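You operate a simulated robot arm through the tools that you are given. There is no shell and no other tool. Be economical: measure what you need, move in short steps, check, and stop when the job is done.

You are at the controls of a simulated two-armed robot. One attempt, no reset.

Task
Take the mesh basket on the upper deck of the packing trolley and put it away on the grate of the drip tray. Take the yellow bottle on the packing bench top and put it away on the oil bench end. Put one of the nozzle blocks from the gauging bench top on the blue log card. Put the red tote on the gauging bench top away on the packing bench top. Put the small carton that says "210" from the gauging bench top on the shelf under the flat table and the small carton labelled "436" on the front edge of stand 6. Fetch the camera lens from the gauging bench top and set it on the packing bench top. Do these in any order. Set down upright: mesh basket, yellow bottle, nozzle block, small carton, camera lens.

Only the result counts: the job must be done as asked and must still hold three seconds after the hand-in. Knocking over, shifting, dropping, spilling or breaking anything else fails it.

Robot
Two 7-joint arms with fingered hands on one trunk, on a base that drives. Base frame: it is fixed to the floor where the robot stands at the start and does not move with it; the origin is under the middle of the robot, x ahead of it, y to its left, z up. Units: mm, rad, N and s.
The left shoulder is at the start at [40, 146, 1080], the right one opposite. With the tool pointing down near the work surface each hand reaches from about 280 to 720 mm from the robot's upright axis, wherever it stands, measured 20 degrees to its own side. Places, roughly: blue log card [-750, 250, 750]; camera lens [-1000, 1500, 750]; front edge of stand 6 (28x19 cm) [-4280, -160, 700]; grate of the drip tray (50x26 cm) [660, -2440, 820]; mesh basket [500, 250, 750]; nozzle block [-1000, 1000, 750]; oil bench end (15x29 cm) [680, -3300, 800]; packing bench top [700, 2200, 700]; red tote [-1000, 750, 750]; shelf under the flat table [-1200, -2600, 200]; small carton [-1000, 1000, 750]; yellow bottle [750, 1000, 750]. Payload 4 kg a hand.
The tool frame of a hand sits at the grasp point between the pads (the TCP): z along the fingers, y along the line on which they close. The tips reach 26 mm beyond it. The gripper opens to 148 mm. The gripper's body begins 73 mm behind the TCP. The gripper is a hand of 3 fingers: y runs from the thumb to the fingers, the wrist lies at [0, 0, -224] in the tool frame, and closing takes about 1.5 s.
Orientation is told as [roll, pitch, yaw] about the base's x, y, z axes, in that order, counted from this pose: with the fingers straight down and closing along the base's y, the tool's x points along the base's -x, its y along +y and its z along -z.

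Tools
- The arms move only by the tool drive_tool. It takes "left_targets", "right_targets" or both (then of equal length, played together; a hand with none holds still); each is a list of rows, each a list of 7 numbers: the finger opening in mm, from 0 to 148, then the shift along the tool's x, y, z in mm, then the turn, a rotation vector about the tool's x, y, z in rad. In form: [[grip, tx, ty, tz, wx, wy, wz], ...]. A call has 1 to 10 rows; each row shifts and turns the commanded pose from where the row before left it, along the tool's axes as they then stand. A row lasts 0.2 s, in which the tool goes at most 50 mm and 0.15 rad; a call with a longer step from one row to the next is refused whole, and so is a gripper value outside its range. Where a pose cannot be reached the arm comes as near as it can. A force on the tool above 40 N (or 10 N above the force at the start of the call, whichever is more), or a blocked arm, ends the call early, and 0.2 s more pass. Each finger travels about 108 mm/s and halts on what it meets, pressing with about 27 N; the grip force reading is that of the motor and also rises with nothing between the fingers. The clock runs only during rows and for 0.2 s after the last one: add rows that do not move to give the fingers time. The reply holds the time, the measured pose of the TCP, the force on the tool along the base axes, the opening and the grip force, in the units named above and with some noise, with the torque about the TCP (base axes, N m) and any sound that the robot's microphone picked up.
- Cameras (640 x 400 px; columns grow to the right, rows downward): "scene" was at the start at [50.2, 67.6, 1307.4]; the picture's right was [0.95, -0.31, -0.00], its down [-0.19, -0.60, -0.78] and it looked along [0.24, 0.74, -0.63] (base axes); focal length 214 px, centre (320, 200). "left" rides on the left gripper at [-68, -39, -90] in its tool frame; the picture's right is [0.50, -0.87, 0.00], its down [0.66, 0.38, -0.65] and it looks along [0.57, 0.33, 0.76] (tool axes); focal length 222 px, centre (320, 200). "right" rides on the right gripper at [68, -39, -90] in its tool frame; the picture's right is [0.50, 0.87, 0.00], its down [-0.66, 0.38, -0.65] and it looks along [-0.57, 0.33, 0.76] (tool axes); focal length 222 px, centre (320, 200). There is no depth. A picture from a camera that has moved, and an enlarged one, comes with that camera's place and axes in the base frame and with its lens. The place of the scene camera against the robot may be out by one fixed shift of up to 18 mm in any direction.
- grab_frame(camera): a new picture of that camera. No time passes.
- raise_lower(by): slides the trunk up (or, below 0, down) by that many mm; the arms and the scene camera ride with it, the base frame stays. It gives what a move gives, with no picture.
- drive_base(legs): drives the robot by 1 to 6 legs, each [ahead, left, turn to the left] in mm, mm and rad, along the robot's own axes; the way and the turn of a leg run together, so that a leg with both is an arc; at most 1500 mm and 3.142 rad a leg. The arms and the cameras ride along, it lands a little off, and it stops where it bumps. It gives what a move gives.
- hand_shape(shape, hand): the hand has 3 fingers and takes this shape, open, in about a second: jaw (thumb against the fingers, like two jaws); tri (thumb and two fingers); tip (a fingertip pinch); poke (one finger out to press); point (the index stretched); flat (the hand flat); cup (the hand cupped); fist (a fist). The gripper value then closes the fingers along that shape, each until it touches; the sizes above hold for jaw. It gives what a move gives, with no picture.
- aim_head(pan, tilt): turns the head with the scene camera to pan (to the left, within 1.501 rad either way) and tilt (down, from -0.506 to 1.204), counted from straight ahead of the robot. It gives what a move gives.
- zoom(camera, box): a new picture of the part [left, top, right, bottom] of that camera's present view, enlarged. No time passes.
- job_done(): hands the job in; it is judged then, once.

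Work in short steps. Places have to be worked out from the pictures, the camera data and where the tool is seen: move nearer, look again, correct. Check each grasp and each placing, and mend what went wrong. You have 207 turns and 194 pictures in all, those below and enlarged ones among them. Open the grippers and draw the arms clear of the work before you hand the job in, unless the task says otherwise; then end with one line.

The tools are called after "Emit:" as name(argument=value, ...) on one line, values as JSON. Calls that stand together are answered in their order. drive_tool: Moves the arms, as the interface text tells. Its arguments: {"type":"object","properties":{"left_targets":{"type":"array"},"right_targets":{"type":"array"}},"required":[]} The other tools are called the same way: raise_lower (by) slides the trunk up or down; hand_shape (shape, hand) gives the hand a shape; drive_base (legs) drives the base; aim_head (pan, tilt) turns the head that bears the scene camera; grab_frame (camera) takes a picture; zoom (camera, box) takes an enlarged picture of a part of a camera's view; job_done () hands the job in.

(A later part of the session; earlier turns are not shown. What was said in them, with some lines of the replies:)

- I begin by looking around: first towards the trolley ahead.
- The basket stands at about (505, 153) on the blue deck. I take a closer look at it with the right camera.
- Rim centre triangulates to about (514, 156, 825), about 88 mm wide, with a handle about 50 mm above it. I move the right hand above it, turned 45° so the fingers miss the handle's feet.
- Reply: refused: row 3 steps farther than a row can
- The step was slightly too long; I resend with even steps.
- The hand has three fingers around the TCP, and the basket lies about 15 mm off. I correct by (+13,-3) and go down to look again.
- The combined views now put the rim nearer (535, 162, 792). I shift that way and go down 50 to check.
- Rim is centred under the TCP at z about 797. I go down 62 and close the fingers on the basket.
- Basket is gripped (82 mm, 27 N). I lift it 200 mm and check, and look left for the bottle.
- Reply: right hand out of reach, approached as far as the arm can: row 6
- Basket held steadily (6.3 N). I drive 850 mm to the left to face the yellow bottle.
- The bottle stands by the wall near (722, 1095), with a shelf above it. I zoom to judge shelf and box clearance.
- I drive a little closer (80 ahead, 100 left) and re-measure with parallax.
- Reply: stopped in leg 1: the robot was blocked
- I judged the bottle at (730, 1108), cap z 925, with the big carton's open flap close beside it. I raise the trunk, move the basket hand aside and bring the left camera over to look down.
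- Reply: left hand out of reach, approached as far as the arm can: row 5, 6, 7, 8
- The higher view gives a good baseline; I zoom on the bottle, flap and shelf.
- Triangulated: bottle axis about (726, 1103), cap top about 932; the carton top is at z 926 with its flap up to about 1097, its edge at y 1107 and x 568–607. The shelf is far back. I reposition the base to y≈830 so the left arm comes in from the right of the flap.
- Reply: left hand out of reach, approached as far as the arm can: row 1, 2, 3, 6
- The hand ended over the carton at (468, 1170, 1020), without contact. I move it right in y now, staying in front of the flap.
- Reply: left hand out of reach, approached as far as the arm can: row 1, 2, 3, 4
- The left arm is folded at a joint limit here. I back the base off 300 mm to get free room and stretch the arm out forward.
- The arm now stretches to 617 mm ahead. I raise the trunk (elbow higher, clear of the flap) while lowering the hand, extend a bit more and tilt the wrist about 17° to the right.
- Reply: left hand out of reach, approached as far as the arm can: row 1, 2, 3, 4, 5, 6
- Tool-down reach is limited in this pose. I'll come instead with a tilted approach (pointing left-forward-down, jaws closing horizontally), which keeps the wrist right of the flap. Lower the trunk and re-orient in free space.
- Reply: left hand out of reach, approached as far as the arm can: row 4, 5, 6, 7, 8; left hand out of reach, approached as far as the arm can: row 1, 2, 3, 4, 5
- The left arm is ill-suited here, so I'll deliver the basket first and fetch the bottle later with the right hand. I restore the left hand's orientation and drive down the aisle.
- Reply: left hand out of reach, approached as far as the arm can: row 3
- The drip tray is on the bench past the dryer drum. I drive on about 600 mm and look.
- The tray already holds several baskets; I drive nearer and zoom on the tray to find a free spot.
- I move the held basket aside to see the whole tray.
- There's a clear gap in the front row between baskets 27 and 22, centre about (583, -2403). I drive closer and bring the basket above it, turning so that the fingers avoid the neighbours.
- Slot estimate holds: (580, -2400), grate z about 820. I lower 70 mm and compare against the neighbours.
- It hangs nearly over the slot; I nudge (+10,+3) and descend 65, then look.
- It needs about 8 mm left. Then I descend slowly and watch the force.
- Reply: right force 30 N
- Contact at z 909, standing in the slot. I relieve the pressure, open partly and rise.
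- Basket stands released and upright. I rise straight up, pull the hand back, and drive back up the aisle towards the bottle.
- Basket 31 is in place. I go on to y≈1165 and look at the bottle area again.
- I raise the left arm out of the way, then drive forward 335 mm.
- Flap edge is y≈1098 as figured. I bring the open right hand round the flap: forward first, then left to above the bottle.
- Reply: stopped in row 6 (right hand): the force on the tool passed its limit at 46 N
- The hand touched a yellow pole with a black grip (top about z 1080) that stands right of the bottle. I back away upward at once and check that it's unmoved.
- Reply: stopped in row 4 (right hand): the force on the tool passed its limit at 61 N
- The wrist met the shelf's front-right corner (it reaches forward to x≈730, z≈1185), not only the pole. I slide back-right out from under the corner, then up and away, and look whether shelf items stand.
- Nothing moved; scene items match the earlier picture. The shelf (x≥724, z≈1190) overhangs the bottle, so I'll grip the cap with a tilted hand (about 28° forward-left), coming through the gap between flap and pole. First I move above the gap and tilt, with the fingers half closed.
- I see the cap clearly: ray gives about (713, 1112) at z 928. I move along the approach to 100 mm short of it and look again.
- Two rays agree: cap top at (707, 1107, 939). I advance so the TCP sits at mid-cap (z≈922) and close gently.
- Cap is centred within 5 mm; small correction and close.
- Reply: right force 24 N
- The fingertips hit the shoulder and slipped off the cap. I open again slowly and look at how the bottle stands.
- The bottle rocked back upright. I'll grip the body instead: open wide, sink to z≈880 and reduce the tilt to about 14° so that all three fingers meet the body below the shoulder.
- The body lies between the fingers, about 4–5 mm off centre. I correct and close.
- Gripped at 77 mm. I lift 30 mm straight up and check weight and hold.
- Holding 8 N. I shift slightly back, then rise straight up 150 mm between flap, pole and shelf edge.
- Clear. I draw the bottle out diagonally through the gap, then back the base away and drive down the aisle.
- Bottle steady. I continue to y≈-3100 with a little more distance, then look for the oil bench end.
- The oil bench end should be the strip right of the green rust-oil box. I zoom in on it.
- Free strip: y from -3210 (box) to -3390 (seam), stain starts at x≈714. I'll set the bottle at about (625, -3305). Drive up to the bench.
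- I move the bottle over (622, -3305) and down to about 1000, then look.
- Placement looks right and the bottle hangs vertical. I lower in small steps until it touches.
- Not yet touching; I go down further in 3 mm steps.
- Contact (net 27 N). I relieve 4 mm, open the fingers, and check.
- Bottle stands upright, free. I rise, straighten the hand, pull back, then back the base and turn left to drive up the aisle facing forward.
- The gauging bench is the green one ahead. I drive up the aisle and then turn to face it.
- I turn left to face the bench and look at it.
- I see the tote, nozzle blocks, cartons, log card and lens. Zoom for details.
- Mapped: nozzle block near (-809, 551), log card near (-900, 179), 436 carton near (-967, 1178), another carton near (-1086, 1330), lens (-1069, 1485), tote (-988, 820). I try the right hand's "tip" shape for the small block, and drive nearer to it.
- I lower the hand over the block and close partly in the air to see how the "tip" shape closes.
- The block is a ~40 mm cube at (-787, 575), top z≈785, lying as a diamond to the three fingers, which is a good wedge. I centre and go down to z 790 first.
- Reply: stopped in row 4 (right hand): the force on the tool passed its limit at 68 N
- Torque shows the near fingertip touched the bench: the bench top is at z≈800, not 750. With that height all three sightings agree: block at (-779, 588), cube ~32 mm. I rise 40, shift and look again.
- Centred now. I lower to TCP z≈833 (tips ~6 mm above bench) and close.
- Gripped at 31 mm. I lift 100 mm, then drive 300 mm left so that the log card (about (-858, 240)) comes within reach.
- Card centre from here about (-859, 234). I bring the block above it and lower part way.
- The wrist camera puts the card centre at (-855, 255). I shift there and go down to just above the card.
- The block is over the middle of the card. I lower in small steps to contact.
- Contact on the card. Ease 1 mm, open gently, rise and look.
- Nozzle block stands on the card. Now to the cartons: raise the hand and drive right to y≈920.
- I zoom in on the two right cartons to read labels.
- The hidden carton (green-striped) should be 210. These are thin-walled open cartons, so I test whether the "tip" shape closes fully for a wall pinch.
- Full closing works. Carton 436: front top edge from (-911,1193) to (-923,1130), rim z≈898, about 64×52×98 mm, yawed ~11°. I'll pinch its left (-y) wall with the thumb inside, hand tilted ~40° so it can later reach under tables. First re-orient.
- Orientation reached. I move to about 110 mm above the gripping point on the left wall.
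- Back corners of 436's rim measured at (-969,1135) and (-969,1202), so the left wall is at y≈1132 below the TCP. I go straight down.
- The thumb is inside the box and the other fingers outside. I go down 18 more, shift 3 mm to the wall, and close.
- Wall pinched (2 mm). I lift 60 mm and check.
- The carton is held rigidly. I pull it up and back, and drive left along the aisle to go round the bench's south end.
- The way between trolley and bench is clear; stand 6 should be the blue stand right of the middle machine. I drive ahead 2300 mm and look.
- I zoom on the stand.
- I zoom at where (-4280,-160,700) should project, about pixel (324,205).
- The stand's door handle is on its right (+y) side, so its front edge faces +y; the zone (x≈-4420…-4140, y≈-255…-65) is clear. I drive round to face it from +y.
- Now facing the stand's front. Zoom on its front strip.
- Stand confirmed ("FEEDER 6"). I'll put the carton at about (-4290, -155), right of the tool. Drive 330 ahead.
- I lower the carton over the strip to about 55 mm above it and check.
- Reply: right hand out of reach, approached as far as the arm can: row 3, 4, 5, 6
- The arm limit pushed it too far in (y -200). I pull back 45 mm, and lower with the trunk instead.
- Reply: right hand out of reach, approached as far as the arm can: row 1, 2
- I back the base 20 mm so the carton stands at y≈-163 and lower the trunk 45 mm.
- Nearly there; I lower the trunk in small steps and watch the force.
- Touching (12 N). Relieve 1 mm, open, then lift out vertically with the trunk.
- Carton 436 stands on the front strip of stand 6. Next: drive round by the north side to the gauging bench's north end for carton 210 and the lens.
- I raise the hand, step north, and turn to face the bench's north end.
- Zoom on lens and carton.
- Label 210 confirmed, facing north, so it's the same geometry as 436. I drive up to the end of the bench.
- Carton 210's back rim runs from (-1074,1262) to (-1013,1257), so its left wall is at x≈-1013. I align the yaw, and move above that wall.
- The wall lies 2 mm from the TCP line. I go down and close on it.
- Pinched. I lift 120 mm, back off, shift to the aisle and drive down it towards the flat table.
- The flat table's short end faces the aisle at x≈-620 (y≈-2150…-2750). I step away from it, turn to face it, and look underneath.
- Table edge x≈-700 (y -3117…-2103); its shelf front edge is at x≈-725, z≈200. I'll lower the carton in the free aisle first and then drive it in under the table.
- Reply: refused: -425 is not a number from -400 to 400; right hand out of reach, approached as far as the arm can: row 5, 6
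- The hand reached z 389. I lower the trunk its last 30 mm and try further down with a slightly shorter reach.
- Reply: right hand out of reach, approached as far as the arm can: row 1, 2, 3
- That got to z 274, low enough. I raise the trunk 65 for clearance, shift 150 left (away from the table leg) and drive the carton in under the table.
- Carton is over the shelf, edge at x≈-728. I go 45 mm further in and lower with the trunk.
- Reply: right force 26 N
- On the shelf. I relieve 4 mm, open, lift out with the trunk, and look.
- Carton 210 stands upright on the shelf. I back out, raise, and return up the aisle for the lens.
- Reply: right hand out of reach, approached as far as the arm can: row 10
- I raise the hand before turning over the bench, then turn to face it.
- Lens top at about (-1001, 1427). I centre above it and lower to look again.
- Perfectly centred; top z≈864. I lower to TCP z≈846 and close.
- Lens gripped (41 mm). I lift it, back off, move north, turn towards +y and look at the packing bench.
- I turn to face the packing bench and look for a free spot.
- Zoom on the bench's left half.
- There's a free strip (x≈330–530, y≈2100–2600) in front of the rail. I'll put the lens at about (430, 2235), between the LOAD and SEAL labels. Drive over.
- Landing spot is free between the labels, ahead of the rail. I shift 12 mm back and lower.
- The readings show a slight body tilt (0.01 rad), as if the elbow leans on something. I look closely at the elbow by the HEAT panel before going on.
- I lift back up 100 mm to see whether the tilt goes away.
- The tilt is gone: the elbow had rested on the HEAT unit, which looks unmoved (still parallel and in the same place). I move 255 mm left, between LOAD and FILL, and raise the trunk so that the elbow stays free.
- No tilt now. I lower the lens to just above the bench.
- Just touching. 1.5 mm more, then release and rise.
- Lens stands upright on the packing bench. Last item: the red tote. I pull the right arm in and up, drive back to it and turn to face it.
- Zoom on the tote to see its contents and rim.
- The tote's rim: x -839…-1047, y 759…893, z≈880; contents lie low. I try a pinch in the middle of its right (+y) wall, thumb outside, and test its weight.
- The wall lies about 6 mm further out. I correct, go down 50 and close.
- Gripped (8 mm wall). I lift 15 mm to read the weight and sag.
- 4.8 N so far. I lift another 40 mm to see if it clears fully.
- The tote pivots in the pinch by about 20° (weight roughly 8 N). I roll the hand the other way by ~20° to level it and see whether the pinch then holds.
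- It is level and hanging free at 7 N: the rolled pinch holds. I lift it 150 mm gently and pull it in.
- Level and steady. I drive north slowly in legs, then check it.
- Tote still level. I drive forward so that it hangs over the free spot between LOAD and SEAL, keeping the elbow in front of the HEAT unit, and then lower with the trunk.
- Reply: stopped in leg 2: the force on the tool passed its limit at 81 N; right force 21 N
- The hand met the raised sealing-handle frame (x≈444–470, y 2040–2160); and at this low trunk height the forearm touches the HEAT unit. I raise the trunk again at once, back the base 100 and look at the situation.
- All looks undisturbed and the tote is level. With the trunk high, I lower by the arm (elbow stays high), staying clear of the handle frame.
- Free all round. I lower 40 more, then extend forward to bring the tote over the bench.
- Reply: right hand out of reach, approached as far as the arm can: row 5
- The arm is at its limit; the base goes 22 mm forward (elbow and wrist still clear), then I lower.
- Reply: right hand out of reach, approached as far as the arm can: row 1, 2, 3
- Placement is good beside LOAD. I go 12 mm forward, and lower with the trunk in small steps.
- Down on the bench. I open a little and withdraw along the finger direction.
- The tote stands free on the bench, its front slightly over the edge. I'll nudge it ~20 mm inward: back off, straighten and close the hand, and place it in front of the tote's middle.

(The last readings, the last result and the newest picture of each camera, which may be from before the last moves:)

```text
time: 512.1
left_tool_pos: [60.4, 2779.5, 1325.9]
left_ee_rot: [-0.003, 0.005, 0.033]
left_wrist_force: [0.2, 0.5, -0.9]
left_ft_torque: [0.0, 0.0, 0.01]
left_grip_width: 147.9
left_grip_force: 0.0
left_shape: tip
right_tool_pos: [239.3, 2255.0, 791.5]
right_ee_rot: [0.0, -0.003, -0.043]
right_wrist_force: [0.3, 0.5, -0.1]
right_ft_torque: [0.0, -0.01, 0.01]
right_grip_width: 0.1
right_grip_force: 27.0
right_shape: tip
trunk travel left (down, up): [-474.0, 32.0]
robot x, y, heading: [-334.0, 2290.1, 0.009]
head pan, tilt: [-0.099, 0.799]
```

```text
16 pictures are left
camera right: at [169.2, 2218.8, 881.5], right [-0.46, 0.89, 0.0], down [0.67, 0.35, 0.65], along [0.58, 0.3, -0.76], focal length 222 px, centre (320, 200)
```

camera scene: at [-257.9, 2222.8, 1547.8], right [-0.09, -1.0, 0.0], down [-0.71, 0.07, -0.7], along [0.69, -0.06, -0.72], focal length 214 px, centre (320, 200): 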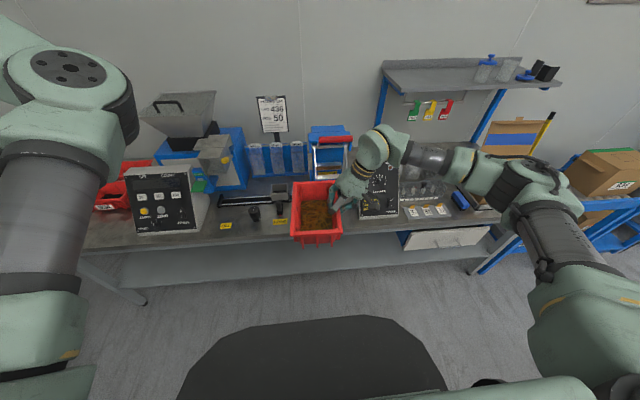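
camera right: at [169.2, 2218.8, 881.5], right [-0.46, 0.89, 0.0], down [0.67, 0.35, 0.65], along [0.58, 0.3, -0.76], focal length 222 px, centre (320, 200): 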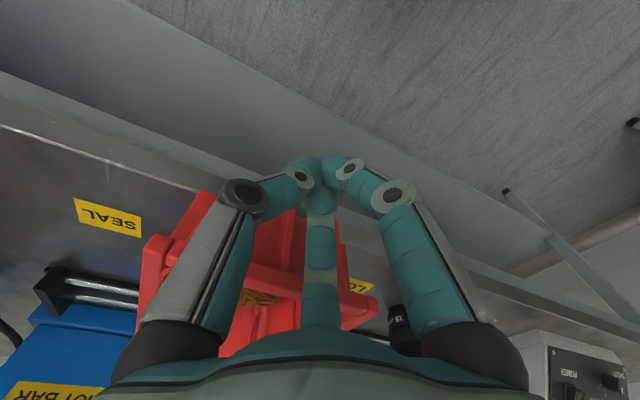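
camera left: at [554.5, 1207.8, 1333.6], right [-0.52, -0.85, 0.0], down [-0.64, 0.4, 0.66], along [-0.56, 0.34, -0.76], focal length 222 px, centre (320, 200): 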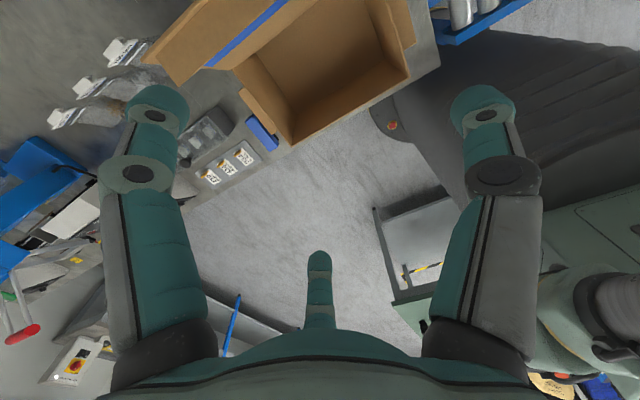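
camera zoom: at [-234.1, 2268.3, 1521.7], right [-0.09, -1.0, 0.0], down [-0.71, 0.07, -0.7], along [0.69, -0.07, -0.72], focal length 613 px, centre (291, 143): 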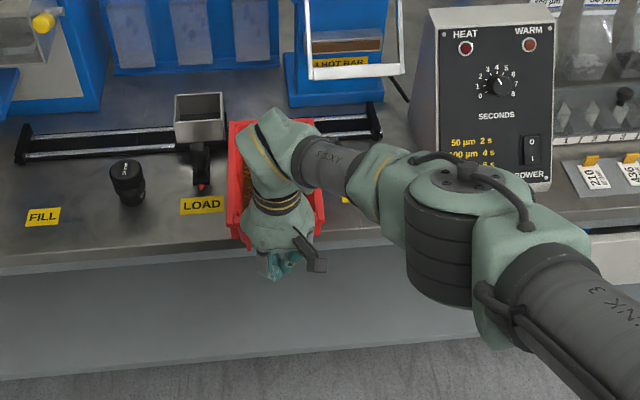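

I push forward in small steps, watching the force.

Emit:
drive_tool(right_targets=[[0, -5, 0, 0, 0, 0, 0], [0, -5, 0, 0, 0, 0, 0], [0, -5, 0, 0, 0, 0, 0], [0, -4, 0, 0, 0, 0, 0], [0, 0, 0, 0, 0, 0, 0]])

Emit:
zoom(camera="scene", box=[270, 170, 370, 260])

```text
time: 513.3
left_tool_pos: [60.4, 2781.0, 1325.0]
left_ee_rot: [-0.004, 0.003, 0.033]
left_wrist_force: [0.6, 1.6, -0.3]
left_ft_torque: [0.0, 0.01, 0.01]
left_grip_width: 147.6
left_grip_force: 0.1
left_shape: tip
right_tool_pos: [250.4, 2251.4, 792.7]
right_ee_rot: [0.0, -0.002, -0.043]
right_wrist_force: [-2.8, 1.0, -0.4]
right_ft_torque: [-0.03, 0.0, 0.01]
right_grip_width: 0.0
right_grip_force: 26.9
right_shape: tip
right hand out of reach, approached as far as the arm can: row 3
trunk travel left (down, up): [-474.0, 32.0]
robot x, y, heading: [-340.4, 2292.8, 0.01]
head pan, tilt: [-0.099, 0.799]
```

```text
4.44 times, centred on (320, 215) of scene
camera zoom: at [-234.5, 2268.2, 1521.8], right [-0.09, -1.0, 0.0], down [-0.71, 0.07, -0.7], along [0.69, -0.07, -0.72], focal length 953 px, centre (320, 133)
```

zoom: 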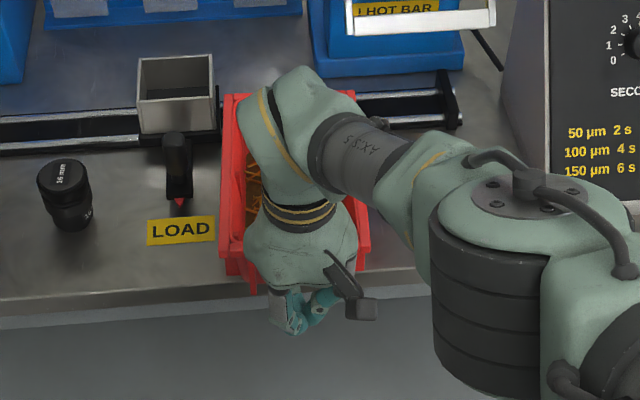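

Contact (3 N). I push on with the base, 20 mm.

Emit:
drive_base(legs=[[20, 0, 0]])

Emit:
zoom(camera="scene", box=[270, 170, 370, 260])

```text
time: 514.1
left_tool_pos: [74.8, 2779.8, 1328.1]
left_ee_rot: [0.0, 0.0, 0.032]
left_wrist_force: [0.3, -0.7, -0.5]
left_ft_torque: [-0.01, -0.07, -0.02]
left_grip_width: 147.9
left_grip_force: 0.0
left_shape: tip
right_tool_pos: [270.2, 2251.7, 796.5]
right_ee_rot: [-0.001, -0.009, -0.043]
right_wrist_force: [0.0, -0.6, -0.1]
right_ft_torque: [-0.03, 0.02, 0.01]
right_grip_width: 0.0
right_grip_force: 27.3
right_shape: tip
trunk travel left (down, up): [-474.0, 32.0]
robot x, y, heading: [-319.0, 2289.6, 0.004]
head pan, tilt: [-0.099, 0.799]
```

```text
4.44 times, centred on (320, 215) of scene
camera zoom: at [-220.2, 2267.9, 1522.1], right [-0.09, -1.0, 0.0], down [-0.71, 0.07, -0.7], along [0.7, -0.07, -0.71], focal length 953 px, centre (320, 133)
```

zoom: 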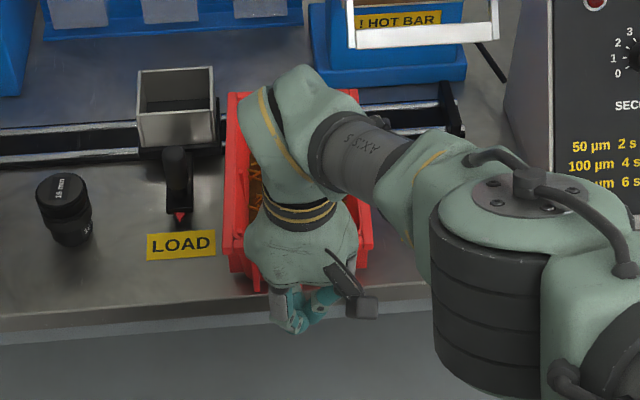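

The tote has moved fully onto the bench. I back away and check the result.

Emit:
drive_base(legs=[[-120, 0, 0]])

Emit:
drive_tool(right_targets=[[0, 0, 0, -45, 0, 0, 0], [20, 0, 0, -45, 0, 0, 0], [60, 0, 0, -45, 0, 0, 0], [100, 0, -20, -45, 0, 0, 0], [100, 0, -40, 0, 0, 0, 0], [100, 0, -40, 0, 0, 0, 0], [100, 0, -40, 0, 0, 0, 0]])

Emit:
grab_frame(camera="scene")

Emit:
zoom(camera="scene", box=[220, 130, 400, 250])

```text
time: 515.3
left_tool_pos: [-40.5, 2780.9, 1324.5]
left_ee_rot: [-0.002, 0.006, 0.035]
left_wrist_force: [0.1, 0.0, -0.3]
left_ft_torque: [0.01, 0.0, 0.02]
left_grip_width: 148.2
left_grip_force: 0.0
left_shape: tip
right_tool_pos: [151.8, 2250.7, 792.2]
right_ee_rot: [0.0, -0.003, -0.043]
right_wrist_force: [-0.6, 0.8, 0.5]
right_ft_torque: [0.0, 0.03, -0.03]
right_grip_width: 0.0
right_grip_force: 26.9
right_shape: tip
trunk travel left (down, up): [-474.0, 32.0]
robot x, y, heading: [-439.6, 2290.4, 0.003]
head pan, tilt: [-0.099, 0.799]
```

```text
time: 516.9
left_tool_pos: [-41.8, 2779.2, 1326.8]
left_ee_rot: [-0.002, 0.004, 0.033]
left_wrist_force: [-1.4, -0.1, 1.2]
left_ft_torque: [0.01, 0.01, 0.01]
left_grip_width: 147.8
left_grip_force: 0.1
left_shape: tip
right_tool_pos: [144.4, 2110.5, 973.7]
right_ee_rot: [0.001, -0.005, -0.041]
right_wrist_force: [-0.7, -0.1, -0.3]
right_ft_torque: [0.01, -0.01, -0.01]
right_grip_width: 99.9
right_grip_force: 0.1
right_shape: tip
trunk travel left (down, up): [-474.0, 32.0]
robot x, y, heading: [-438.4, 2290.4, 0.006]
head pan, tilt: [-0.099, 0.799]
```

```text
13 pictures are left
camera scene: at [-336.6, 2265.9, 1521.7], right [-0.09, -1.0, 0.0], down [-0.71, 0.07, -0.7], along [0.69, -0.06, -0.72], focal length 214 px, centre (320, 200)
```

scene: 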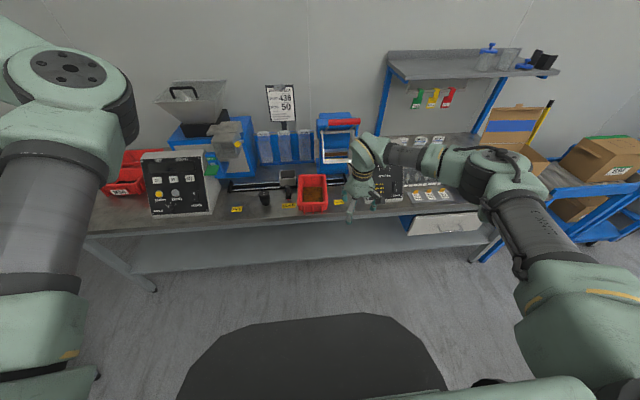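

```text
3.33 times, centred on (310, 190) of scene
camera zoom: at [-336.6, 2265.9, 1521.7], right [-0.09, -1.0, 0.0], down [-0.71, 0.07, -0.7], along [0.69, -0.06, -0.72], focal length 715 px, centre (353, 233)
```

zoom: 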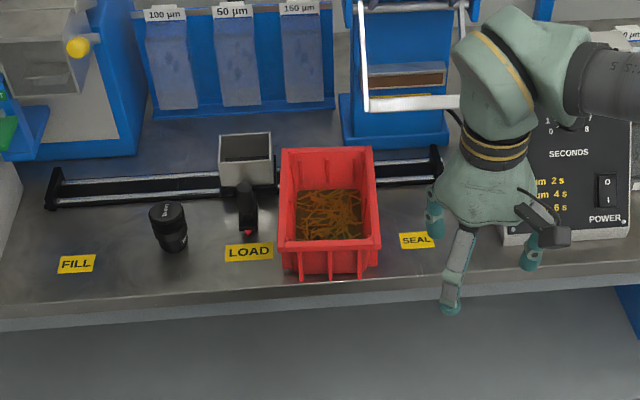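

Tote and lens stand properly on the packing bench, and all other items were checked at their places. Both grippers are open and the arms are clear, so I hand in.

Emit:
job_done()

```text
The job is handed in.
```

I did all seven placements and handed the job in. The hand or arm bumped a shelf, the sealing handle and the HEAT unit on the packing bench while I worked, and I saw nothing shift or fall.
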